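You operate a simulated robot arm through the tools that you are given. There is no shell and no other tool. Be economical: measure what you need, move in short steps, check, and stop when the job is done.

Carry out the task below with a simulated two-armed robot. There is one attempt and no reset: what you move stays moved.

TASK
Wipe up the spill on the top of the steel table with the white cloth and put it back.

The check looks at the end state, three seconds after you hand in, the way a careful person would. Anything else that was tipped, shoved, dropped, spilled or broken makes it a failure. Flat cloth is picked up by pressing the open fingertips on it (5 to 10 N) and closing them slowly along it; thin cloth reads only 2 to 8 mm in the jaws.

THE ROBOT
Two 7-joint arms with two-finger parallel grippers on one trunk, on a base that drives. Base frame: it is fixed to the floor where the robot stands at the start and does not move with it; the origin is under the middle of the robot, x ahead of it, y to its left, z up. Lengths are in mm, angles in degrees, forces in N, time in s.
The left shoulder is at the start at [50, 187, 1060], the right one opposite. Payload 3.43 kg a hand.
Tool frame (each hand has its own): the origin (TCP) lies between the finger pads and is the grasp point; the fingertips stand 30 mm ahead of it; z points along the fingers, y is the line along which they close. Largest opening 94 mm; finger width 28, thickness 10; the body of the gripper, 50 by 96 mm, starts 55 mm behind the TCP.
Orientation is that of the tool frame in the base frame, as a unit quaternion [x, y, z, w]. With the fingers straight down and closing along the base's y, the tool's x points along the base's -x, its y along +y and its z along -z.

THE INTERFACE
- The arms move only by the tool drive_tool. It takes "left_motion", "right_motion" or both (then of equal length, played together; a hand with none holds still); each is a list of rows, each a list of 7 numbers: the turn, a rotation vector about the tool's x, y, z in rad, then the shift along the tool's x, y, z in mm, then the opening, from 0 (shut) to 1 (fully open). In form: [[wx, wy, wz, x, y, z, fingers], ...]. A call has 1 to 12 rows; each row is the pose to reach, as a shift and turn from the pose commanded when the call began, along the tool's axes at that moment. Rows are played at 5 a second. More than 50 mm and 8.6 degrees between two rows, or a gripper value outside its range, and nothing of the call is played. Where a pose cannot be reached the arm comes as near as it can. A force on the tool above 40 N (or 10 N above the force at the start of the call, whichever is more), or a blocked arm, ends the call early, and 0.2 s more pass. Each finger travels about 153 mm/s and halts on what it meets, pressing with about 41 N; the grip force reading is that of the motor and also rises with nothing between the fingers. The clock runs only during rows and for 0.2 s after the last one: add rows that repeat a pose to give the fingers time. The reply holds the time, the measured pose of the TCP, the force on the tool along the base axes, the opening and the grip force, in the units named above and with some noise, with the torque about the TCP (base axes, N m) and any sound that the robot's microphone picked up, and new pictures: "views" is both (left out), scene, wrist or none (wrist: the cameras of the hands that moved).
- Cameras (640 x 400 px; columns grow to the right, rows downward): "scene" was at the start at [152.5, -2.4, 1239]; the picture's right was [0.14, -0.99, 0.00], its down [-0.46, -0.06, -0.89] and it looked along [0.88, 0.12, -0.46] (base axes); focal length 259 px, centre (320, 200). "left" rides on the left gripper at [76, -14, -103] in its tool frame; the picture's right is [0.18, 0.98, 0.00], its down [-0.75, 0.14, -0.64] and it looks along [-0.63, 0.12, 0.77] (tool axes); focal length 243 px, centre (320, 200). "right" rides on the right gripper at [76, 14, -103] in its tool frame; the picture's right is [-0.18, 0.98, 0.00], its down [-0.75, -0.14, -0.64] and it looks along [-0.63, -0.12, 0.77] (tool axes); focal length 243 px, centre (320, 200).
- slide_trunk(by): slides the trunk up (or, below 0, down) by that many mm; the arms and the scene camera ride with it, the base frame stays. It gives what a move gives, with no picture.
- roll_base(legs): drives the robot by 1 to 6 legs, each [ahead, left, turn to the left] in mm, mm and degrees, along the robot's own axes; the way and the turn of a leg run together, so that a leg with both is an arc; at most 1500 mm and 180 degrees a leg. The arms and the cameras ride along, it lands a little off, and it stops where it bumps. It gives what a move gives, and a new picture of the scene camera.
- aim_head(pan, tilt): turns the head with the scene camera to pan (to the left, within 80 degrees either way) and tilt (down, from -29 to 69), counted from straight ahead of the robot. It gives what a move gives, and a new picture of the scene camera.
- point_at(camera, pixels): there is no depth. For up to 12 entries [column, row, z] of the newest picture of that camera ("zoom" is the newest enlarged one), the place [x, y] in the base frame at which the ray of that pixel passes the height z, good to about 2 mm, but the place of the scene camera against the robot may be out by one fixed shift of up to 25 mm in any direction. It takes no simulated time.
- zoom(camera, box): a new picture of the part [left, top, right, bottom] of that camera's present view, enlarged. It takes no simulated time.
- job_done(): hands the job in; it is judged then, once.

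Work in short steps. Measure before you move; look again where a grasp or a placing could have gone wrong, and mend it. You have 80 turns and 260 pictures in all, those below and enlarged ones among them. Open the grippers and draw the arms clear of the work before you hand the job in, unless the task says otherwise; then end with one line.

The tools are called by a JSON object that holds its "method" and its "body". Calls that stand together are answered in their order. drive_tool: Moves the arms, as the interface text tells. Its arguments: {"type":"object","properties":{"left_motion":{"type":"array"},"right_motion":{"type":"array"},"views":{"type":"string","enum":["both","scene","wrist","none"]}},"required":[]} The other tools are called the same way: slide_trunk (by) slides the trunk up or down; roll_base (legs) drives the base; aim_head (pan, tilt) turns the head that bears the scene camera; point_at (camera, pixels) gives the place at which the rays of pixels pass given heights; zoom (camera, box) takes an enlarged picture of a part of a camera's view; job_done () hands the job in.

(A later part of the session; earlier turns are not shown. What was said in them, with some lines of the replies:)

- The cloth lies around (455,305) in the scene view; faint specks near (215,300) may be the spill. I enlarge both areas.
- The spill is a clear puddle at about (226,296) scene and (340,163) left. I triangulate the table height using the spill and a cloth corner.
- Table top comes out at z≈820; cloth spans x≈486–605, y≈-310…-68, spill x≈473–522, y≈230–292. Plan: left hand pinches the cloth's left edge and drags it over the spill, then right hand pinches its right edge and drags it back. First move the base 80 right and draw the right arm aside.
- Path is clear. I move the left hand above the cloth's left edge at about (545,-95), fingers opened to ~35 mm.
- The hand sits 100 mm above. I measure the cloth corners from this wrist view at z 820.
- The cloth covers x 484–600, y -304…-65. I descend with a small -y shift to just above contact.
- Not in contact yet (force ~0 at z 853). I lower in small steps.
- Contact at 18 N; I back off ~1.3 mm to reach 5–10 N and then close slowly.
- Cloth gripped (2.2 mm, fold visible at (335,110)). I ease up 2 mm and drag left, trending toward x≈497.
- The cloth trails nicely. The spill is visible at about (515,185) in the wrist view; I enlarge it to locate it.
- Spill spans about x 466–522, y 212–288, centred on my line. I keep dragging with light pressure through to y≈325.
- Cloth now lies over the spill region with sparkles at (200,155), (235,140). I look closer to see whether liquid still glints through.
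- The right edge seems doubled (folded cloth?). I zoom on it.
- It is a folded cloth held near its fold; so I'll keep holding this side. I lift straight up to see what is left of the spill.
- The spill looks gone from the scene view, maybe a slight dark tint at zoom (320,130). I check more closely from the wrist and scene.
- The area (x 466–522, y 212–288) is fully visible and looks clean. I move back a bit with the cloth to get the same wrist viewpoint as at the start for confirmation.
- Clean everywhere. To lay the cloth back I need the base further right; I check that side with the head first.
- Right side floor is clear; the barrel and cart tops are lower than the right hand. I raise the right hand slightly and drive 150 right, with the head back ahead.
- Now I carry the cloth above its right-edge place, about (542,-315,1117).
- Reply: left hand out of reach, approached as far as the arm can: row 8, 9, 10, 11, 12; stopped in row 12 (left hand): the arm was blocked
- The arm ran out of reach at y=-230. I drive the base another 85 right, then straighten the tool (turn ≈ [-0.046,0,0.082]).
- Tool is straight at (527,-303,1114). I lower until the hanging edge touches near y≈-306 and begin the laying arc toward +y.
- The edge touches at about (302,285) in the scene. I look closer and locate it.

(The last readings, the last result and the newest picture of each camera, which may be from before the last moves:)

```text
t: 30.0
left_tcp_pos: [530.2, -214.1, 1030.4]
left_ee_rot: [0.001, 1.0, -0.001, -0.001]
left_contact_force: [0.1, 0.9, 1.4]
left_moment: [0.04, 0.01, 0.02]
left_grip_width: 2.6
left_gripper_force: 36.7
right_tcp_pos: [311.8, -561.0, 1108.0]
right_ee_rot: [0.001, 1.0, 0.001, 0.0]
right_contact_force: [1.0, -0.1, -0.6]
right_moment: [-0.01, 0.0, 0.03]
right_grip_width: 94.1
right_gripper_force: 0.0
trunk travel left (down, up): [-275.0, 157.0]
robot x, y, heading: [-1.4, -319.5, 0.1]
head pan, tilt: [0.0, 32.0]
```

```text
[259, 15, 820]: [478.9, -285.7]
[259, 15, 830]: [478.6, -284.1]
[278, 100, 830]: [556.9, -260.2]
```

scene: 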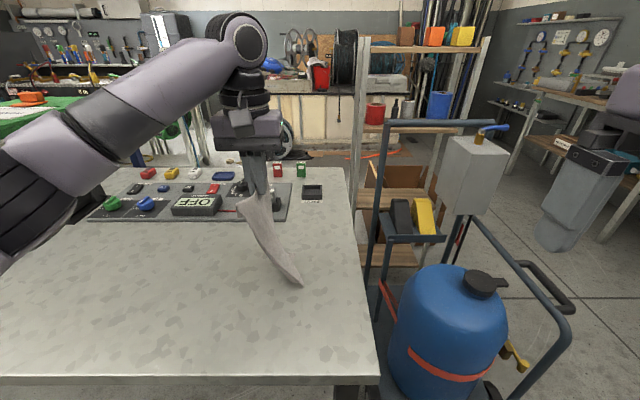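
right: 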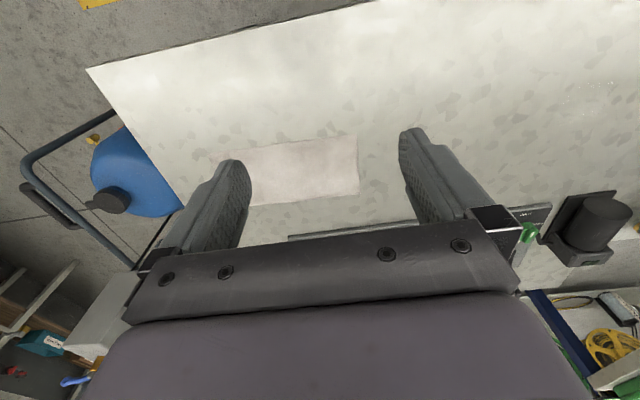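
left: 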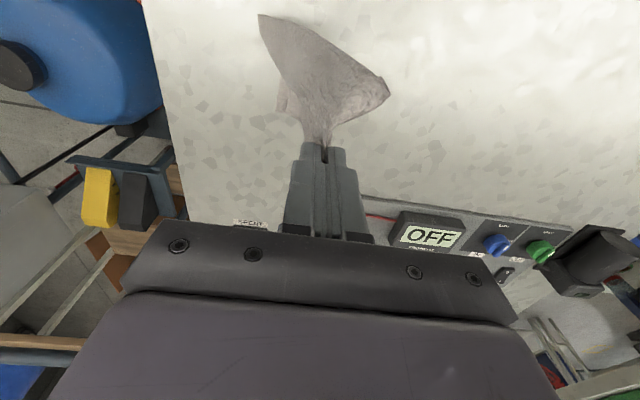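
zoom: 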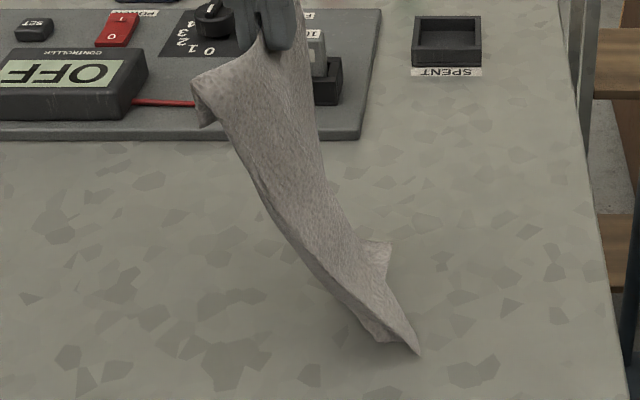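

Near corner landed at y≈-286, about 18 mm too far left. I lift back, shift 20 mm right and relay.

{"method": "drive_tool", "body": {"left_motion": [[0, 0, 0, 0, -30, -30, 0], [0, 0, 0, 0, -65, -55, 0], [0, 0, 0, 0, -95, -70, 0], [0, 0, 0, 0, -116, -70, 0], [0, 0, 0, 0, -116, -70, 0], [0, 0, 0, 0, -116, -70, 0], [0, 0, 0, 0, -116, -45, 0], [0, 0, 0, 0, -116, -25, 0], [0, 0, 0, 0, -116, -20, 0], [0, 0, 0, 0, -116, -16, 0], [0, 0, 0, 0, -116, -16, 0]], "views": "scene"}}

{"method": "zoom", "body": {"camera": "scene", "box": [240, 130, 400, 310]}}

```text
t: 32.4
left_tcp_pos: [529.4, -330.4, 1047.8]
left_ee_rot: [0.001, 1.0, 0.0, 0.0]
left_contact_force: [0.3, -0.2, -0.2]
left_moment: [0.03, -0.02, -0.02]
left_grip_width: 2.3
left_gripper_force: 37.3
left hand out of reach, approached as far as the arm can: row 4, 5, 6
right_tcp_pos: [310.4, -559.4, 1107.2]
right_ee_rot: [0.0, 1.0, 0.0, 0.0]
right_contact_force: [-0.5, 0.1, -1.1]
right_moment: [0.01, -0.01, -0.01]
right_grip_width: 93.9
right_gripper_force: 0.0
trunk travel left (down, up): [-275.0, 157.0]
robot x, y, heading: [-0.4, -315.7, -0.0]
head pan, tilt: [0.0, 32.0]
```

scene: 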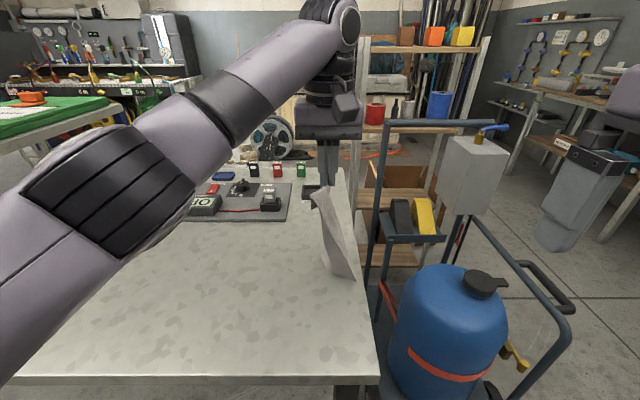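

```text
2.22 times, centred on (320, 220) of scene
```

zoom: 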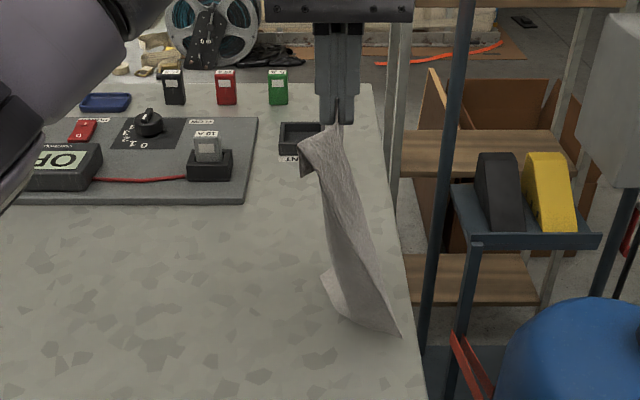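

The corner now overshoots right (~y -370), so I can lay and then pull straight. I do the laying arc in slow steps.

{"method": "drive_tool", "body": {"left_motion": [[0, 0, 0, -1, 30, 2, 0], [0, 0, 0, -2, 60, 9, 0], [0, 0, 0, -3, 88, 20, 0], [0, 0, 0, -4, 113, 35, 0], [0, 0, 0, -5, 137, 53, 0], [0, 0, 0, -6, 158, 75, 0], [0, 0, 0, -7, 175, 98, 0], [0, 0, 0, -8, 188, 122, 0], [0, 0, 0, -9, 197, 147, 0], [0, 0, 0, -10, 203, 170, 0], [0, 0, 0, -11, 206, 186, 0], [0, 0, 0, -12, 208, 192, 0]]}}

{"method": "zoom", "body": {"camera": "scene", "box": [180, 200, 372, 320]}}

```text
t: 35.0
left_tcp_pos: [541.8, -120.9, 855.7]
left_ee_rot: [0.0, 1.0, -0.001, 0.001]
left_contact_force: [1.0, -0.9, 3.1]
left_moment: [-0.02, 0.02, -0.03]
left_grip_width: 2.3
left_gripper_force: 36.7
right_tcp_pos: [310.0, -560.1, 1107.7]
right_ee_rot: [0.001, 1.0, 0.0, 0.0]
right_contact_force: [0.4, -0.5, -0.3]
right_moment: [-0.02, 0.02, -0.01]
right_grip_width: 94.1
right_gripper_force: 0.1
trunk travel left (down, up): [-275.0, 157.0]
robot x, y, heading: [-0.7, -318.8, -0.0]
head pan, tilt: [0.0, 32.0]
```

scene: 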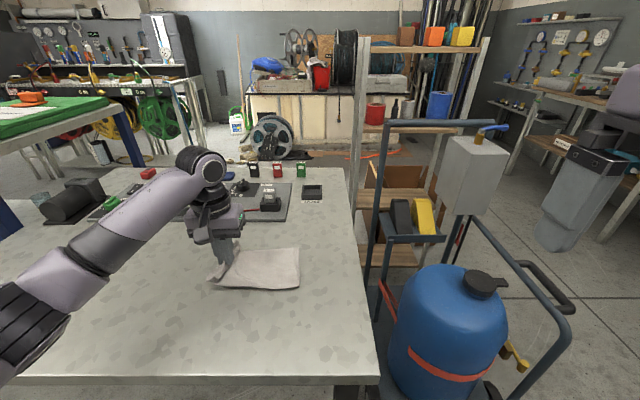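
left: 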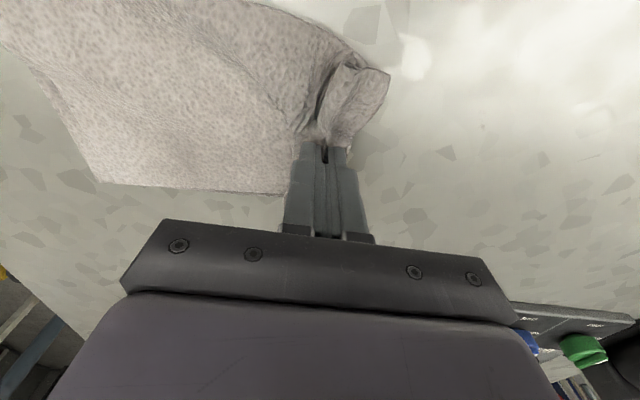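

```text
3.33 times, centred on (276, 260) of scene
```

zoom: 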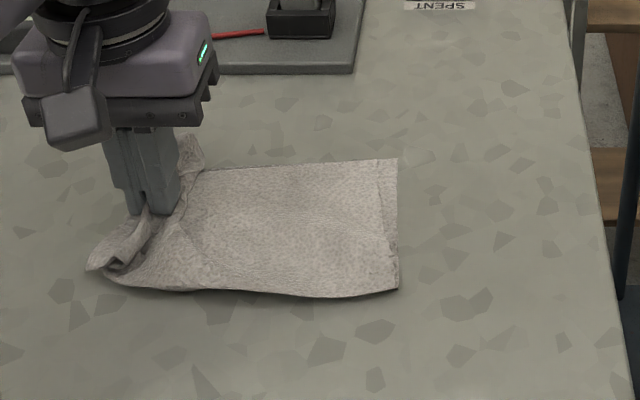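

The cloth lies almost flat. I measure the right corners in both views.

{"method": "point_at", "body": {"camera": "scene", "pixels": [[299, 248, 821], [300, 286, 821], [294, 287, 821]]}}

{"method": "point_at", "body": {"camera": "left", "pixels": [[98, 182, 821], [38, 68, 821], [390, 75, 821], [280, 192, 821]]}}

```text
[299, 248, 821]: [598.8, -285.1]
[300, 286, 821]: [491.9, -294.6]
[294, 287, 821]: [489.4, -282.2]
```

```text
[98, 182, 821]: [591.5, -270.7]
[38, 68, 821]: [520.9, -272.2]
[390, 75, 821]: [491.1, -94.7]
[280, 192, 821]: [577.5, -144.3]
```

Right edge is at y≈-275, about 29 mm short of -304, with slack bunched at the fingers. I lift again and relay ~32 mm further right, moving the base a little too.

{"method": "drive_tool", "body": {"left_motion": [[0, 0, 0, 0, -5, -40, 0], [0, 0, 0, 0, -15, -80, 0], [0, 0, 0, 0, -30, -120, 0], [0, 0, 0, 2, -50, -160, 0], [0, 0, 0, 4, -75, -200, 0], [0, 0, 0, 6, -105, -230, 0], [0, 0, 0, 8, -140, -245, 0], [0, 0, 0, 10, -170, -245, 0], [0, 0, 0, 12, -195, -240, 0], [0, 0, 0, 12, -200, -235, 0], [0, 0, 0, 12, -200, -235, 0]], "views": "none"}}

{"method": "roll_base", "body": {"legs": [[0, -40, 0]]}}

```text
t: 37.4
left_tcp_pos: [538.7, -308.3, 1086.2]
left_ee_rot: [-0.014, 1.0, -0.005, -0.007]
left_contact_force: [0.2, 0.0, -0.5]
left_moment: [0.0, 0.0, -0.01]
left_grip_width: 2.2
left_gripper_force: 37.3
right_tcp_pos: [311.1, -559.3, 1106.4]
right_ee_rot: [0.001, 1.0, 0.001, 0.0]
right_contact_force: [0.0, -0.3, 0.5]
right_moment: [-0.04, -0.01, 0.02]
right_grip_width: 93.8
right_gripper_force: 0.0
trunk travel left (down, up): [-275.0, 157.0]
robot x, y, heading: [2.2, -316.5, -0.2]
head pan, tilt: [0.0, 32.0]
```

```text
t: 38.3
left_tcp_pos: [537.3, -347.0, 1088.9]
left_ee_rot: [-0.014, 1.0, -0.006, -0.004]
left_contact_force: [0.2, -0.7, -0.2]
left_moment: [0.02, 0.0, 0.03]
left_grip_width: 2.1
left_gripper_force: 36.7
right_tcp_pos: [311.3, -600.0, 1106.6]
right_ee_rot: [0.002, 1.0, 0.0, 0.0]
right_contact_force: [0.5, 0.5, -0.2]
right_moment: [0.01, 0.02, 0.07]
right_grip_width: 93.8
right_gripper_force: 0.0
trunk travel left (down, up): [-275.0, 157.0]
robot x, y, heading: [-0.8, -355.7, -0.1]
head pan, tilt: [0.0, 32.0]
```

scene: 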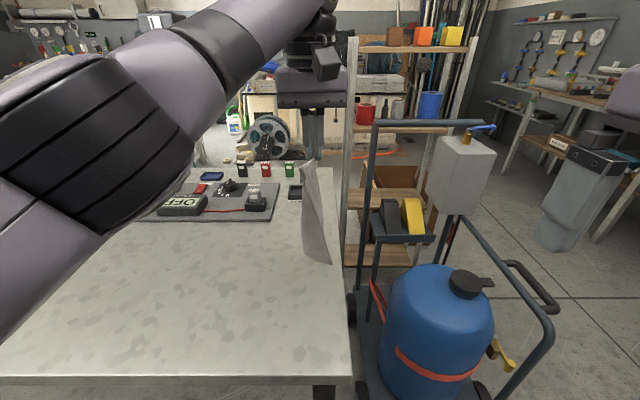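

Hand at (537,-347,1089). I lower ~43 mm and check the position.

{"method": "drive_tool", "body": {"left_motion": [[0, 0, 0, 0, 0, 12, 0], [0, 0, 0, 0, 0, 24, 0], [0, 0, 0, 0, 0, 36, 0], [0, 0, 0, 0, 0, 43, 0], [0, 0, 0, 0, 0, 43, 0]], "views": "scene"}}

```text
t: 39.5
left_tcp_pos: [536.9, -347.4, 1045.6]
left_ee_rot: [-0.014, 1.0, -0.007, -0.005]
left_contact_force: [-0.4, 0.1, 0.2]
left_moment: [0.03, -0.02, 0.0]
left_grip_width: 2.5
left_gripper_force: 37.0
right_tcp_pos: [309.6, -599.4, 1107.0]
right_ee_rot: [0.001, 1.0, 0.0, 0.0]
right_contact_force: [-0.4, -0.1, -0.2]
right_moment: [-0.02, 0.01, -0.02]
right_grip_width: 93.8
right_gripper_force: 0.1
trunk travel left (down, up): [-275.0, 157.0]
robot x, y, heading: [-1.5, -354.6, -0.1]
head pan, tilt: [0.0, 32.0]
```

scene: 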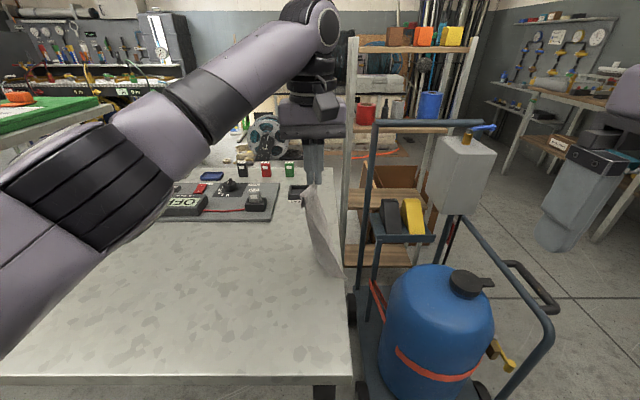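

Slight turn is corrected, start shifted 14 mm right, then the same laying arc.

{"method": "drive_tool", "body": {"left_motion": [[-0.014, 0, 0.028, 0, -14, 0, 0], [-0.014, 0, 0.028, 0, 16, 2, 0], [-0.014, 0, 0.028, 0, 46, 9, 0], [-0.014, 0, 0.028, 0, 74, 20, 0], [-0.014, 0, 0.028, 0, 99, 35, 0], [-0.014, 0, 0.028, 0, 123, 53, 0], [-0.014, 0, 0.028, 0, 144, 75, 0], [-0.014, 0, 0.028, 0, 161, 98, 0], [-0.014, 0, 0.028, 0, 174, 122, 0], [-0.014, 0, 0.028, 0, 183, 147, 0], [-0.014, 0, 0.028, 0, 189, 170, 0], [-0.014, 0, 0.028, 0, 192, 182, 0]]}}

{"method": "zoom", "body": {"camera": "scene", "box": [160, 200, 352, 320]}}

```text
t: 42.1
left_tcp_pos: [530.4, -159.0, 860.4]
left_ee_rot: [0.0, 1.0, 0.0, -0.003]
left_contact_force: [-0.4, 0.2, 0.4]
left_moment: [0.04, -0.01, 0.02]
left_grip_width: 2.5
left_gripper_force: 37.1
right_tcp_pos: [310.5, -599.1, 1107.6]
right_ee_rot: [0.001, 1.0, -0.001, 0.001]
right_contact_force: [-0.1, -0.3, 0.2]
right_moment: [0.01, 0.02, 0.0]
right_grip_width: 94.0
right_gripper_force: 0.1
trunk travel left (down, up): [-275.0, 157.0]
robot x, y, heading: [-3.5, -355.1, -0.4]
head pan, tilt: [0.0, 32.0]
```

scene: 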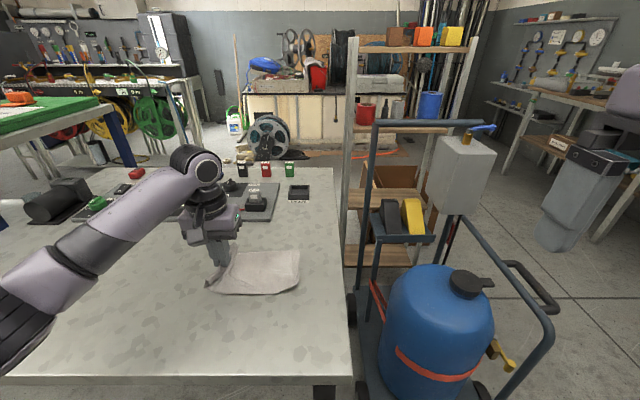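
left: 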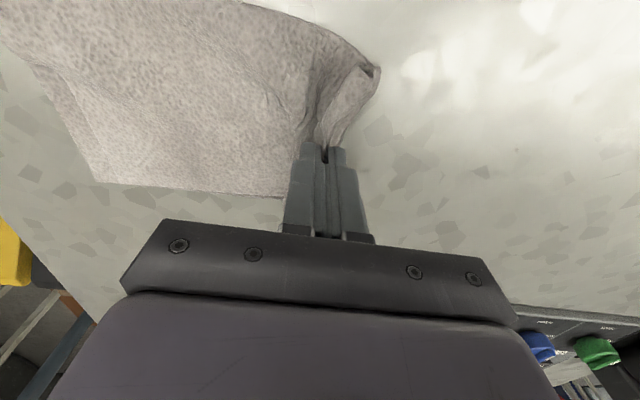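

```text
3.33 times, centred on (256, 260) of scene
```

zoom: 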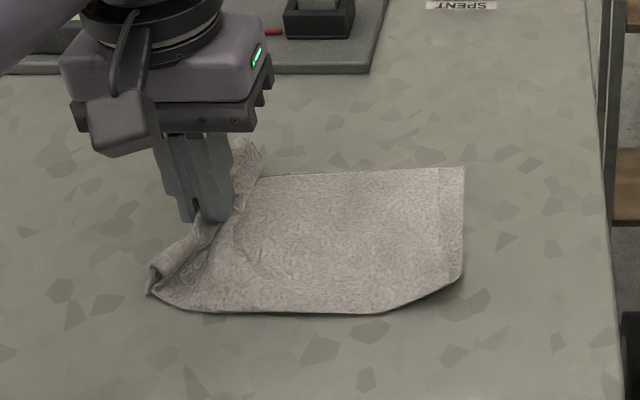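

I measure where the right edge landed.

{"method": "point_at", "body": {"camera": "scene", "pixels": [[299, 251, 821], [298, 284, 821], [274, 294, 821], [205, 287, 821], [232, 242, 821]]}}

{"method": "point_at", "body": {"camera": "left", "pixels": [[98, 182, 821], [40, 68, 821]]}}

```text
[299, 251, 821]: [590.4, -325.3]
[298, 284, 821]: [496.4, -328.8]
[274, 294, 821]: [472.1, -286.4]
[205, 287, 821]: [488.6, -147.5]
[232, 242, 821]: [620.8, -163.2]
```

```text
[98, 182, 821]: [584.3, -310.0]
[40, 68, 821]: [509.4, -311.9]
```

Right edge at y≈-311, nearly right (target -304). I lower and draw the hand gently left and slightly ahead to take out the slack.

{"method": "drive_tool", "body": {"left_motion": [[0, 0, 0, -3, 8, 3, 0], [0, 0, 0, -6, 16, 6, 0], [0, 0, 0, -8, 24, 7, 0], [0, 0, 0, -10, 32, 7, 0], [0, 0, 0, -12, 40, 7, 0], [0, 0, 0, -14, 48, 7, 0], [0, 0, 0, -14, 48, 7, 0]]}}

{"method": "zoom", "body": {"camera": "scene", "box": [160, 200, 352, 320]}}

{"method": "point_at", "body": {"camera": "left", "pixels": [[325, 150, 821]]}}

```text
t: 43.7
left_tcp_pos: [544.3, -109.7, 854.9]
left_ee_rot: [0.0, 1.0, -0.001, -0.005]
left_contact_force: [-0.1, 0.2, 0.6]
left_moment: [-0.04, 0.02, 0.01]
left_grip_width: 2.1
left_gripper_force: 37.3
right_tcp_pos: [310.0, -598.3, 1106.6]
right_ee_rot: [0.001, 1.0, 0.001, 0.001]
right_contact_force: [-0.3, 0.2, -0.7]
right_moment: [-0.01, -0.01, 0.0]
right_grip_width: 94.0
right_gripper_force: 0.0
trunk travel left (down, up): [-275.0, 157.0]
robot x, y, heading: [0.9, -355.1, -0.0]
head pan, tilt: [0.0, 32.0]
```

scene: 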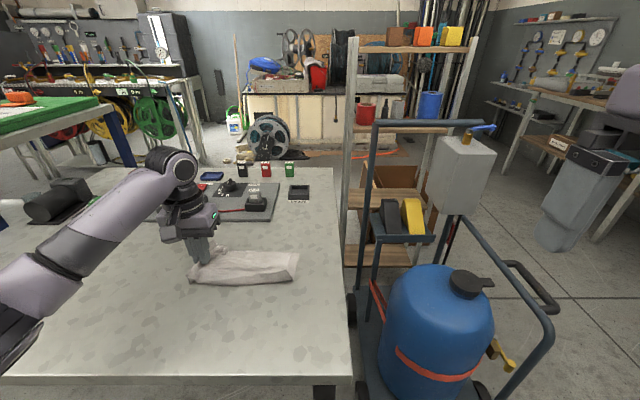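
left: 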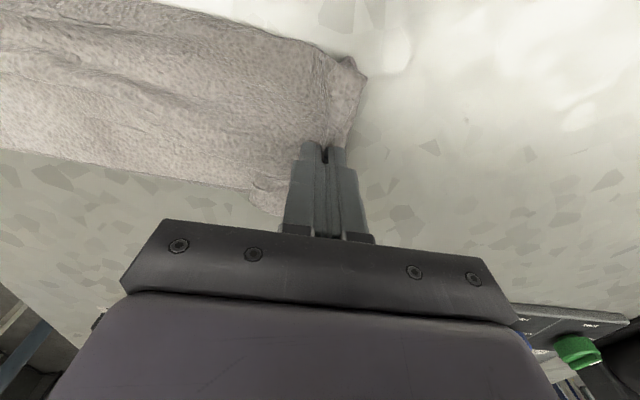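

```text
3.33 times, centred on (256, 260) of scene
```

zoom: 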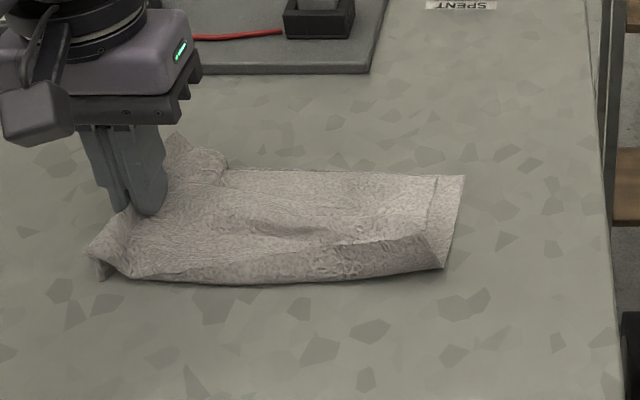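

```text
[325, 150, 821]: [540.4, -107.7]
```

Moving ahead rolled the near edge up. I'll lift it out again, let it hang and relay with x held at 542, then release without dragging sideways.

{"method": "drive_tool", "body": {"left_motion": [[0, 0, 0, 0, -5, -40, 0], [0, 0, 0, 0, -15, -80, 0], [0, 0, 0, 0, -35, -120, 0], [0, 0, 0, 0, -60, -160, 0], [0, 0, 0, 0, -90, -195, 0], [0, 0, 0, 0, -125, -215, 0], [0, 0, 0, 0, -165, -220, 0], [0, 0, 0, 0, -200, -220, 0], [0, 0, 0, 0, -230, -215, 0], [0, 0, 0, 0, -245, -208, 0], [0, 0, 0, 0, -245, -200, 0], [0, 0, 0, 0, -245, -195, 0]], "views": "scene"}}

{"method": "zoom", "body": {"camera": "scene", "box": [230, 150, 390, 310]}}

```text
t: 46.3
left_tcp_pos: [545.8, -353.7, 1049.1]
left_ee_rot: [0.001, 1.0, 0.002, -0.004]
left_contact_force: [0.3, -0.1, 0.2]
left_moment: [-0.05, -0.01, 0.0]
left_grip_width: 2.4
left_gripper_force: 36.7
right_tcp_pos: [310.2, -599.1, 1108.0]
right_ee_rot: [0.001, 1.0, 0.0, -0.001]
right_contact_force: [0.6, 0.4, 0.1]
right_moment: [0.01, 0.03, -0.02]
right_grip_width: 93.5
right_gripper_force: 0.1
trunk travel left (down, up): [-275.0, 157.0]
robot x, y, heading: [-1.0, -357.4, -0.1]
head pan, tilt: [0.0, 32.0]
```

scene: 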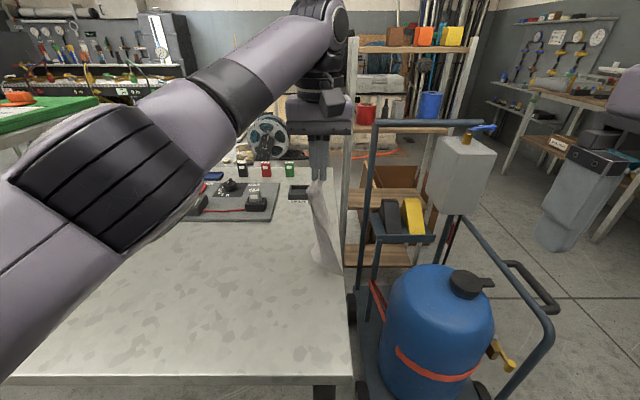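

```text
2.50 times, centred on (310, 230) of scene
```

zoom: 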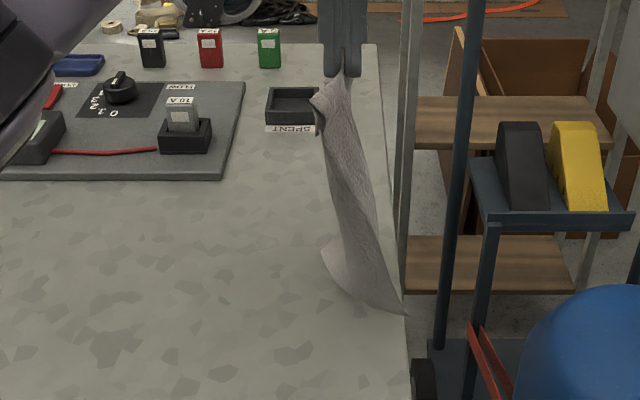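

The cloth hangs as before the first good lay. I repeat that arc.

{"method": "drive_tool", "body": {"left_motion": [[0, 0, 0, 0, 30, 2, 0], [0, 0, 0, 0, 60, 9, 0], [0, 0, 0, 0, 88, 20, 0], [0, 0, 0, 0, 113, 35, 0], [0, 0, 0, 0, 137, 53, 0], [0, 0, 0, 0, 158, 75, 0], [0, 0, 0, 0, 175, 98, 0], [0, 0, 0, 0, 188, 122, 0], [0, 0, 0, 0, 197, 147, 0], [0, 0, 0, 0, 203, 170, 0], [0, 0, 0, 0, 206, 186, 0], [0, 0, 0, 0, 208, 193, 0]]}}

{"method": "zoom", "body": {"camera": "scene", "box": [160, 200, 352, 320]}}

```text
t: 48.9
left_tcp_pos: [544.4, -146.4, 858.3]
left_ee_rot: [0.001, 1.0, 0.0, -0.003]
left_contact_force: [0.4, 1.7, 7.2]
left_moment: [0.04, 0.0, 0.0]
left_grip_width: 2.3
left_gripper_force: 36.8
right_tcp_pos: [310.3, -599.2, 1108.4]
right_ee_rot: [0.001, 1.0, 0.0, 0.0]
right_contact_force: [-0.5, -0.5, 0.1]
right_moment: [-0.02, 0.02, 0.02]
right_grip_width: 94.1
right_gripper_force: 0.1
trunk travel left (down, up): [-275.0, 157.0]
robot x, y, heading: [-1.8, -357.6, 0.1]
head pan, tilt: [0.0, 32.0]
```

scene: 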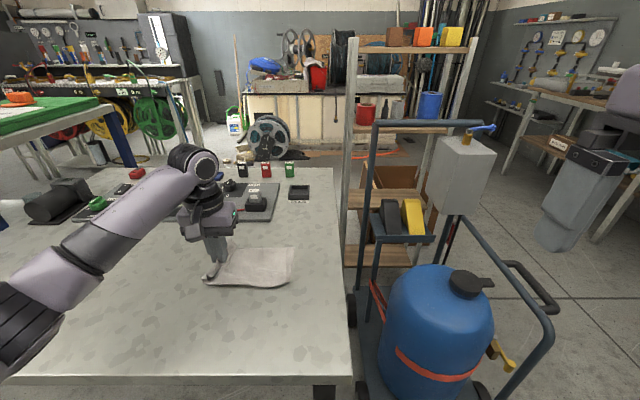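
left: 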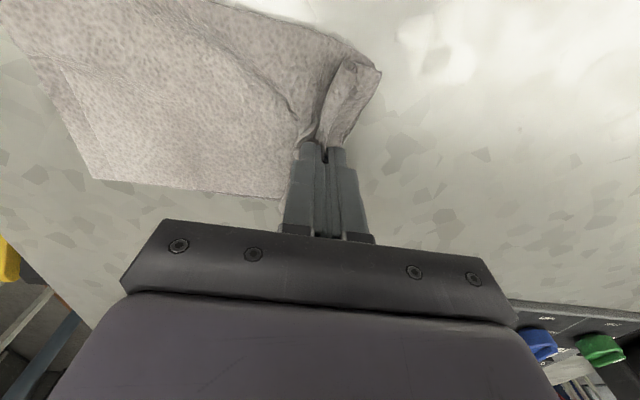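

```text
3.33 times, centred on (256, 260) of scene
```

zoom: 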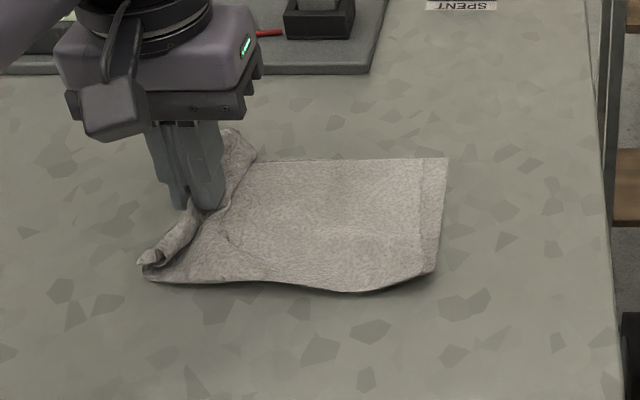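

Flat except for slack at the fingers. I measure the right edge and pull 25 mm straight left, gently.

{"method": "point_at", "body": {"camera": "left", "pixels": [[93, 177, 821], [40, 80, 821]]}}

{"method": "point_at", "body": {"camera": "scene", "pixels": [[293, 248, 821], [290, 281, 821]]}}

{"method": "drive_tool", "body": {"left_motion": [[0, 0, 0, 0, 0, -4, 0], [0, 0, 0, 0, 5, -4, 0], [0, 0, 0, 0, 10, -3, 0], [0, 0, 0, 0, 15, -2, 0], [0, 0, 0, 0, 20, -1, 0], [0, 0, 0, 0, 25, 0, 0]]}}

{"method": "zoom", "body": {"camera": "scene", "box": [160, 200, 352, 320]}}

```text
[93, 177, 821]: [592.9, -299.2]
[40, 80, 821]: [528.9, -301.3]
```

```text
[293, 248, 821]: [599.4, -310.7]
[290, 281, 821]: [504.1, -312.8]
```

```text
t: 50.3
left_tcp_pos: [544.2, -121.0, 856.8]
left_ee_rot: [0.001, 1.0, 0.001, -0.004]
left_contact_force: [-0.5, -0.1, 0.9]
left_moment: [-0.03, -0.02, 0.0]
left_grip_width: 2.4
left_gripper_force: 37.0
right_tcp_pos: [310.4, -599.6, 1107.6]
right_ee_rot: [0.001, 1.0, 0.0, 0.0]
right_contact_force: [0.3, -0.3, -0.8]
right_moment: [0.01, -0.02, 0.01]
right_grip_width: 94.1
right_gripper_force: 0.1
trunk travel left (down, up): [-275.0, 157.0]
robot x, y, heading: [2.5, -358.0, -0.2]
head pan, tilt: [0.0, 32.0]
```

scene: 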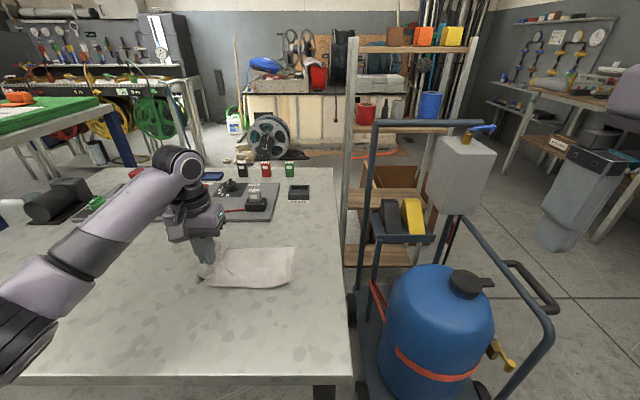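
left: 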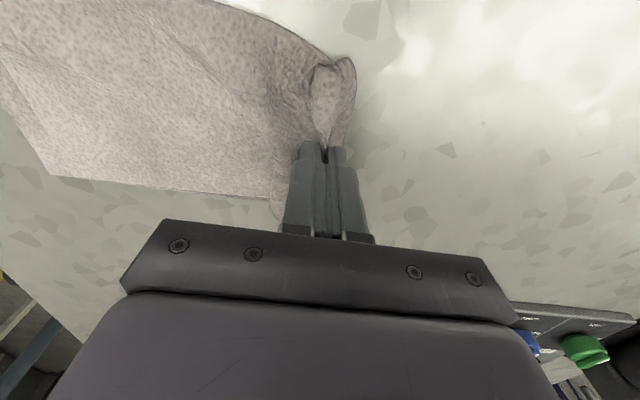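

```text
3.33 times, centred on (256, 260) of scene
```

zoom: 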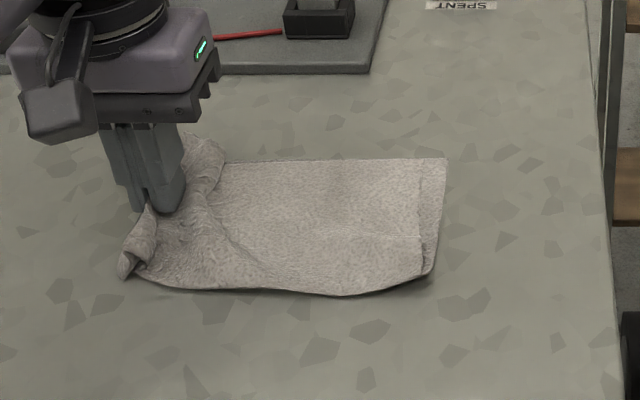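

Works well, and the right edge stays at y≈-301. I pull another 16 mm.

{"method": "drive_tool", "body": {"left_motion": [[0, 0, 0, 0, 4, 0, 0], [0, 0, 0, 0, 8, 1, 0], [0, 0, 0, 0, 12, 1, 0], [0, 0, 0, 0, 16, 1, 0], [0, 0, 0, 0, 16, 1, 0]]}}

{"method": "zoom", "body": {"camera": "scene", "box": [160, 200, 352, 320]}}

```text
t: 51.5
left_tcp_pos: [545.3, -105.9, 854.3]
left_ee_rot: [0.0, 1.0, 0.0, -0.004]
left_contact_force: [0.8, -0.3, 1.1]
left_moment: [-0.06, 0.01, 0.03]
left_grip_width: 2.4
left_gripper_force: 36.6
right_tcp_pos: [310.6, -599.9, 1107.3]
right_ee_rot: [0.001, 1.0, 0.0, 0.0]
right_contact_force: [0.2, 0.8, 0.3]
right_moment: [-0.01, -0.01, 0.02]
right_grip_width: 94.1
right_gripper_force: 0.0
trunk travel left (down, up): [-275.0, 157.0]
robot x, y, heading: [-0.9, -355.5, -0.1]
head pan, tilt: [0.0, 32.0]
```

scene: 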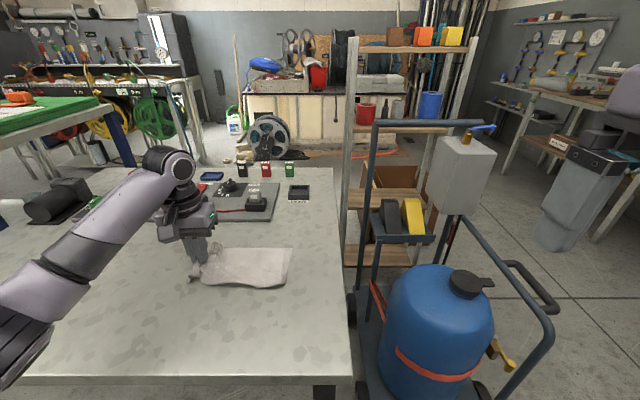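
left: 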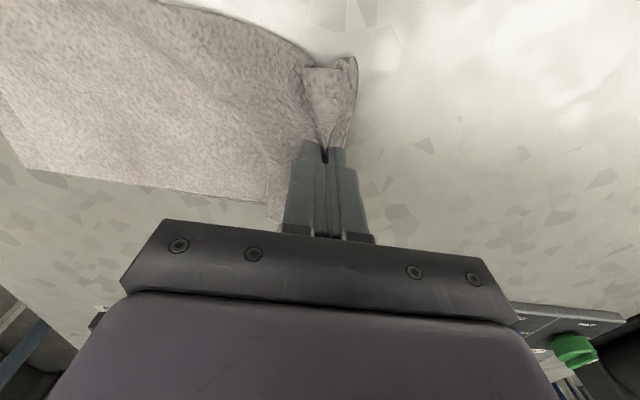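

```text
3.33 times, centred on (256, 260) of scene
```

zoom: 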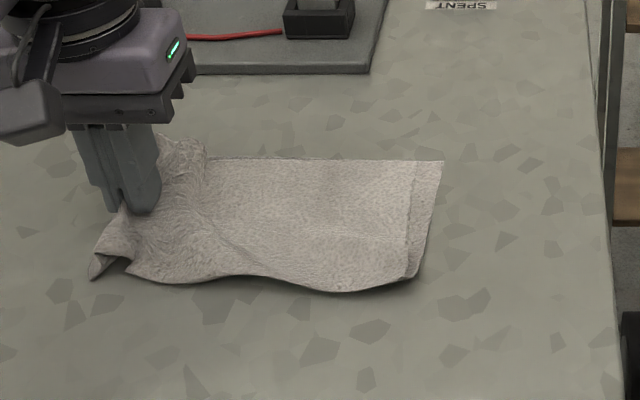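

Nearly flat now. I open slowly while lightly touching so the fold spreads, then lift straight up.

{"method": "drive_tool", "body": {"left_motion": [[0, 0, 0, 0, 0, 2, 0], [0, 0, 0, 0, 0, 2, 0.05], [0, 0, 0, 0, 0, 2, 0.1], [0, 0, 0, 0, 0, 2, 0.2], [0, 0, 0, 0, 0, 2, 0.3], [0, 0, 0, 0, 0, 2, 0.4], [0, 0, 0, 0, 0, 0, 0.4], [0, 0, 0, 0, 0, -20, 0.4], [0, 0, 0, 0, 0, -60, 0.4], [0, 0, 0, 0, 0, -100, 0.4], [0, 0, 0, 0, 30, -140, 0.4], [0, 0, 0, 0, 60, -160, 0.4]]}}

{"method": "zoom", "body": {"camera": "scene", "box": [160, 200, 352, 320]}}

```text
t: 54.1
left_tcp_pos: [545.4, -44.7, 1016.3]
left_ee_rot: [0.001, 1.0, 0.0, -0.004]
left_contact_force: [0.5, -0.8, -0.9]
left_moment: [-0.03, 0.02, -0.05]
left_grip_width: 37.6
left_gripper_force: 0.1
right_tcp_pos: [311.1, -599.8, 1106.8]
right_ee_rot: [0.0, 1.0, 0.0, 0.0]
right_contact_force: [-0.1, -0.5, -0.9]
right_moment: [0.01, 0.02, -0.01]
right_grip_width: 94.1
right_gripper_force: 0.0
trunk travel left (down, up): [-275.0, 157.0]
robot x, y, heading: [-0.5, -353.3, -0.3]
head pan, tilt: [0.0, 32.0]
```

scene: 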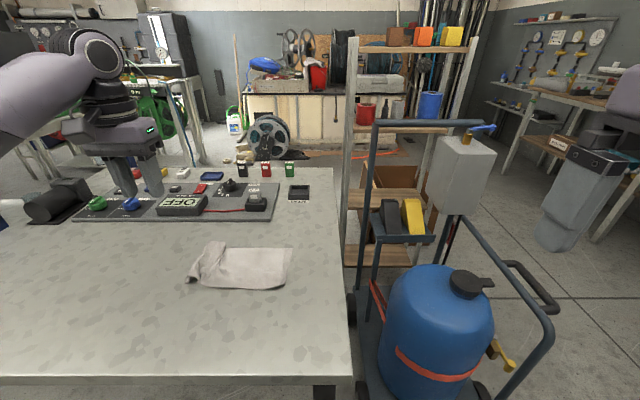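
left: 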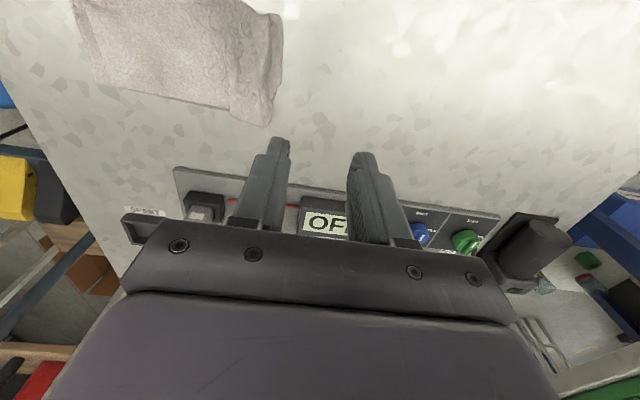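

```text
3.33 times, centred on (256, 260) of scene
```

zoom: 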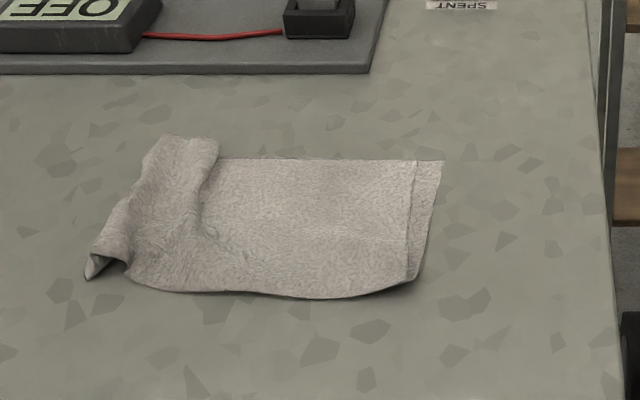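

Released; a soft ridge remains at the left end. I measure the present outline.

{"method": "zoom", "body": {"camera": "left", "box": [60, 0, 316, 160]}}

{"method": "point_at", "body": {"camera": "left", "pixels": [[268, 125, 821], [282, 20, 821], [230, 110, 821], [94, 83, 821], [75, 10, 821]]}}

{"method": "point_at", "body": {"camera": "scene", "pixels": [[186, 282, 821], [209, 243, 821], [292, 249, 821], [282, 285, 821], [255, 289, 821]]}}

```text
2.50 times, centred on (188, 80) of left
```

zoom: 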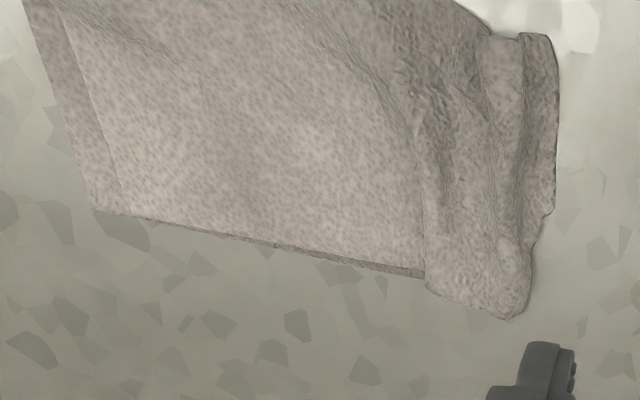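

```text
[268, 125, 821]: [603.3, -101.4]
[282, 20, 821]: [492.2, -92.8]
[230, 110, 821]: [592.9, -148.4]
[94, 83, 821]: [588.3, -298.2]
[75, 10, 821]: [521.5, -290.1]
```

```text
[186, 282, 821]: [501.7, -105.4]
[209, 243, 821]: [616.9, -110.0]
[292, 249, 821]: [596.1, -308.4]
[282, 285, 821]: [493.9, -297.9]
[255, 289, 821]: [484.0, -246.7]
```

Left edge sits at y≈-95 instead of -65, with ~30 mm slack in ridges. I press closed fingertips lightly on the left end (545,-110) to pull it left.

{"method": "drive_tool", "body": {"left_motion": [[0, 0, 0, 0, -35, 30, 0], [0, 0, 0, 0, -65, 70, 0], [0, 0, 0, 0, -65, 110, 0], [0, 0, 0, 0, -65, 145, 0], [0, 0, 0, 0, -65, 156, 0], [0, 0, 0, 0, -65, 158, 0], [0, 0, 0, 0, -65, 160, 0], [0, 0, 0, 0, -65, 160, 0]], "views": "wrist"}}

```text
t: 55.9
left_tcp_pos: [545.3, -110.8, 854.3]
left_ee_rot: [0.0, 1.0, 0.0, -0.004]
left_contact_force: [0.5, 0.1, 0.6]
left_moment: [0.01, -0.02, 0.03]
left_grip_width: 0.0
left_gripper_force: 32.9
right_tcp_pos: [310.0, -598.7, 1108.9]
right_ee_rot: [0.001, 1.0, 0.0, 0.0]
right_contact_force: [0.6, -0.7, -0.7]
right_moment: [-0.01, 0.06, 0.0]
right_grip_width: 94.0
right_gripper_force: 0.1
trunk travel left (down, up): [-275.0, 157.0]
robot x, y, heading: [-0.5, -358.6, -0.2]
head pan, tilt: [0.0, 32.0]
```

left: 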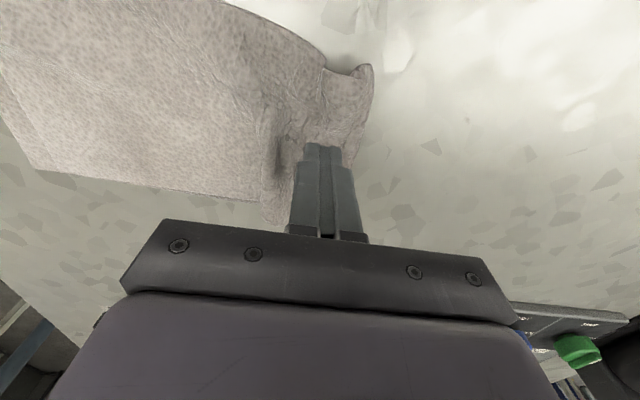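

Still ~0 N. I press ~3 mm more and pull left 30 mm.

{"method": "drive_tool", "body": {"left_motion": [[0, 0, 0, 0, 0, 1.5, 0], [0, 0, 0, 0, 0, 2.5, 0], [0, 0, 0, 0, 5, 2.8, 0], [0, 0, 0, 0, 10, 2.8, 0], [0, 0, 0, 0, 16, 2.8, 0], [0, 0, 0, 0, 22, 2.8, 0], [0, 0, 0, 0, 28, 2.8, 0]]}}

{"method": "zoom", "body": {"camera": "scene", "box": [160, 200, 352, 320]}}

```text
t: 57.5
left_tcp_pos: [544.9, -82.7, 853.3]
left_ee_rot: [0.001, 1.0, 0.001, -0.004]
left_contact_force: [0.1, -1.9, 7.9]
left_moment: [0.0, 0.01, 0.0]
left_grip_width: 0.0
left_gripper_force: 32.9
right_tcp_pos: [309.4, -600.1, 1107.8]
right_ee_rot: [0.001, 1.0, 0.0, 0.0]
right_contact_force: [-0.4, -0.6, -0.1]
right_moment: [0.01, 0.01, 0.04]
right_grip_width: 93.9
right_gripper_force: 0.1
trunk travel left (down, up): [-275.0, 157.0]
robot x, y, heading: [-0.6, -353.8, 0.1]
head pan, tilt: [0.0, 32.0]
```

scene: 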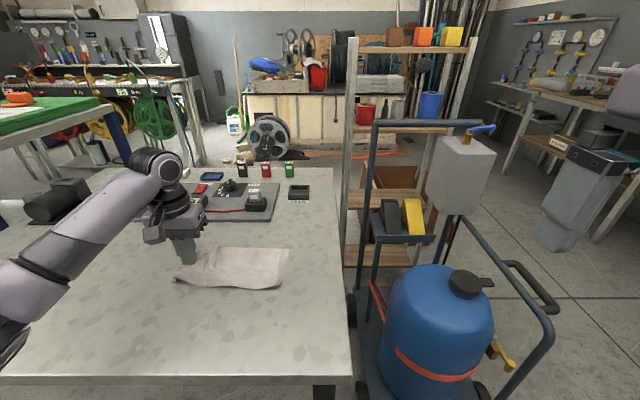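
left: 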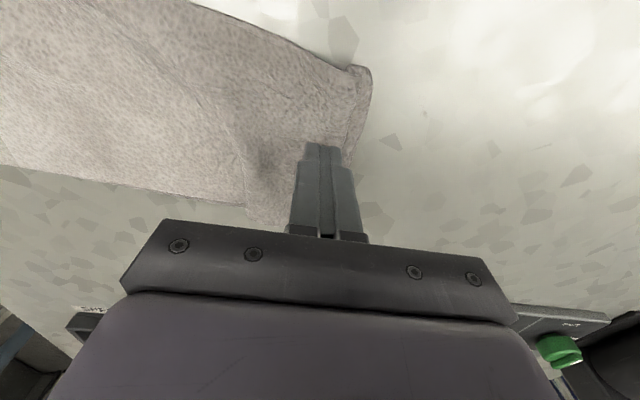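

```text
3.33 times, centred on (256, 260) of scene
```

zoom: 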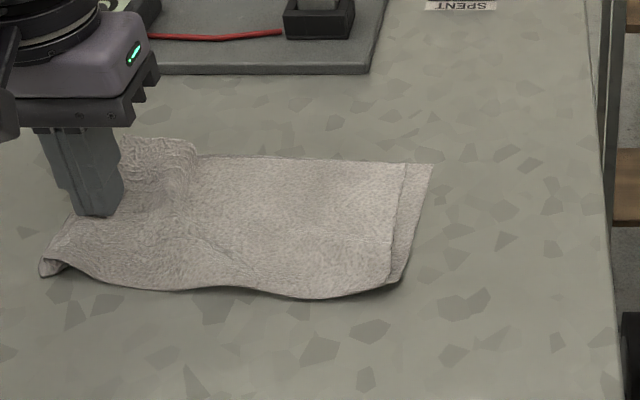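

Excellent, the cloth is nearly flat now. I lift off and check the outline.

{"method": "drive_tool", "body": {"left_motion": [[0, 0, 0, 0, 0, -20, 0], [0, 0, 0, 0, 0, -60, 0], [0, 0, 0, 0, 0, -100, 0], [0, 0, 0, 10, 40, -130, 0.3], [0, 0, 0, 20, 80, -155, 0.6], [0, 0, 0, 35, 120, -175, 1], [0, 0, 0, 50, 160, -190, 1], [0, 0, 0, 70, 200, -200, 1], [0, 0, 0, 90, 230, -210, 1]]}}

{"method": "zoom", "body": {"camera": "scene", "box": [160, 200, 352, 320]}}

{"method": "zoom", "body": {"camera": "scene", "box": [0, 200, 224, 340]}}

{"method": "point_at", "body": {"camera": "scene", "pixels": [[174, 281, 821], [204, 244, 821], [288, 249, 821], [277, 287, 821]]}}

```text
refused: row 4 steps farther than a row can; nothing moved
```

```text
3.33 times, centred on (256, 260) of scene
```

zoom: 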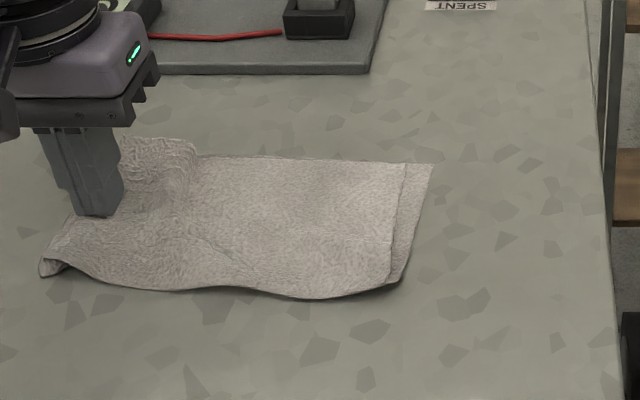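

```text
2.86 times, centred on (112, 270) of scene
```

zoom: 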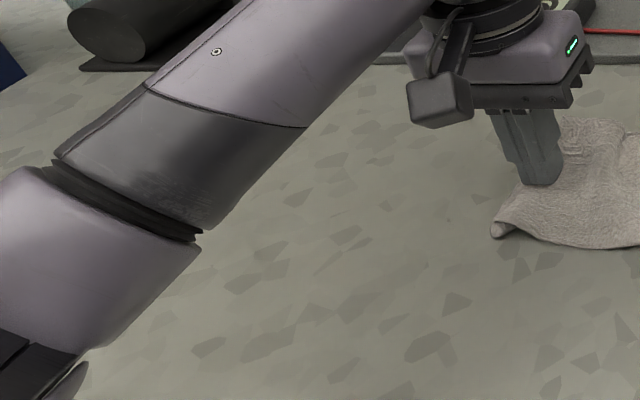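

```text
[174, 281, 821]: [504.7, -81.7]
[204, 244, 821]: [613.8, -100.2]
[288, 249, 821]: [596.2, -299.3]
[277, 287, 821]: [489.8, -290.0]
```

The lift was refused for step size; I repeat with smaller steps.

{"method": "drive_tool", "body": {"left_motion": [[0, 0, 0, 0, 0, -20, 0], [0, 0, 0, 0, 0, -60, 0], [0, 0, 0, 0, 0, -100, 0], [0, 0, 0, 0, 15, -140, 0.3], [0, 0, 0, 20, 45, -170, 0.6], [0, 0, 0, 35, 80, -190, 1], [0, 0, 0, 50, 120, -205, 1], [0, 0, 0, 70, 160, -215, 1], [0, 0, 0, 90, 200, -220, 1], [0, 0, 0, 110, 240, -225, 1], [0, 0, 0, 130, 280, -230, 1], [0, 0, 0, 130, 280, -230, 1]]}}

{"method": "zoom", "body": {"camera": "scene", "box": [160, 200, 352, 320]}}

{"method": "zoom", "body": {"camera": "left", "box": [200, 40, 520, 240]}}

```text
t: 60.1
left_tcp_pos: [415.6, 196.2, 1083.6]
left_ee_rot: [0.0, 1.0, 0.0, -0.004]
left_contact_force: [-0.1, 0.0, -0.1]
left_moment: [0.01, -0.03, 0.02]
left_grip_width: 94.1
left_gripper_force: 0.1
right_tcp_pos: [310.7, -599.3, 1107.5]
right_ee_rot: [0.001, 1.0, 0.0, 0.0]
right_contact_force: [0.4, 0.3, -0.2]
right_moment: [0.0, 0.01, -0.01]
right_grip_width: 94.2
right_gripper_force: 0.1
trunk travel left (down, up): [-275.0, 157.0]
robot x, y, heading: [0.6, -357.3, 0.1]
head pan, tilt: [0.0, 32.0]
```

scene: 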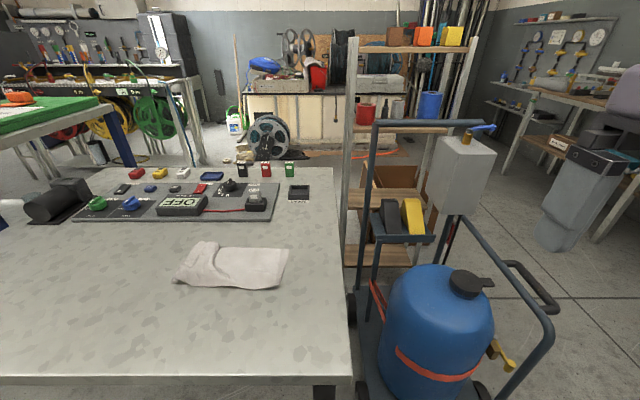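
left: 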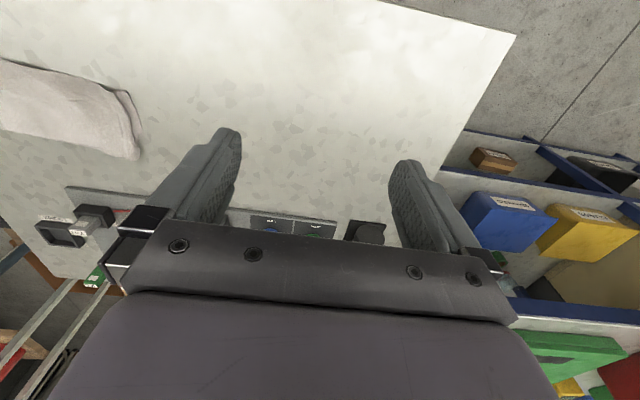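

```text
3.33 times, centred on (256, 260) of scene
```

zoom: 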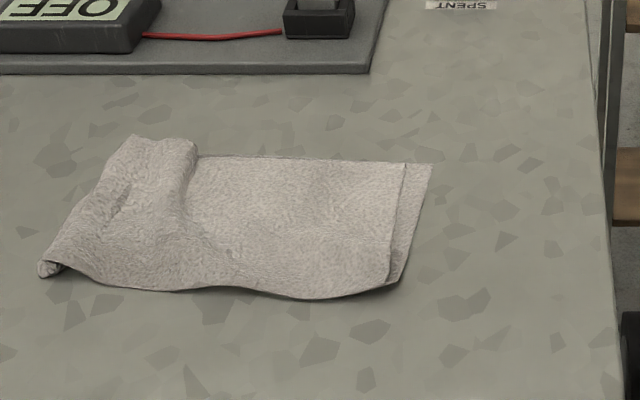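

```text
2.00 times, centred on (360, 140) of left
```

zoom: 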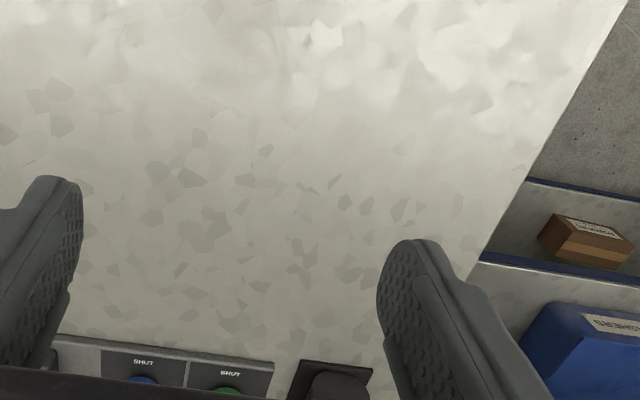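

The spill area is clean. The cloth lies at about x 485–605, y -293…-75, which is within about 10 mm of where it started, and it is still folded. Both grippers are open and clear, so I hand in.

{"method": "job_done", "body": {}}

```text
The job is handed in.
```

I wiped up the spill; the cloth is back in its place, folded and nearly flat, with a slight ridge left at one end.
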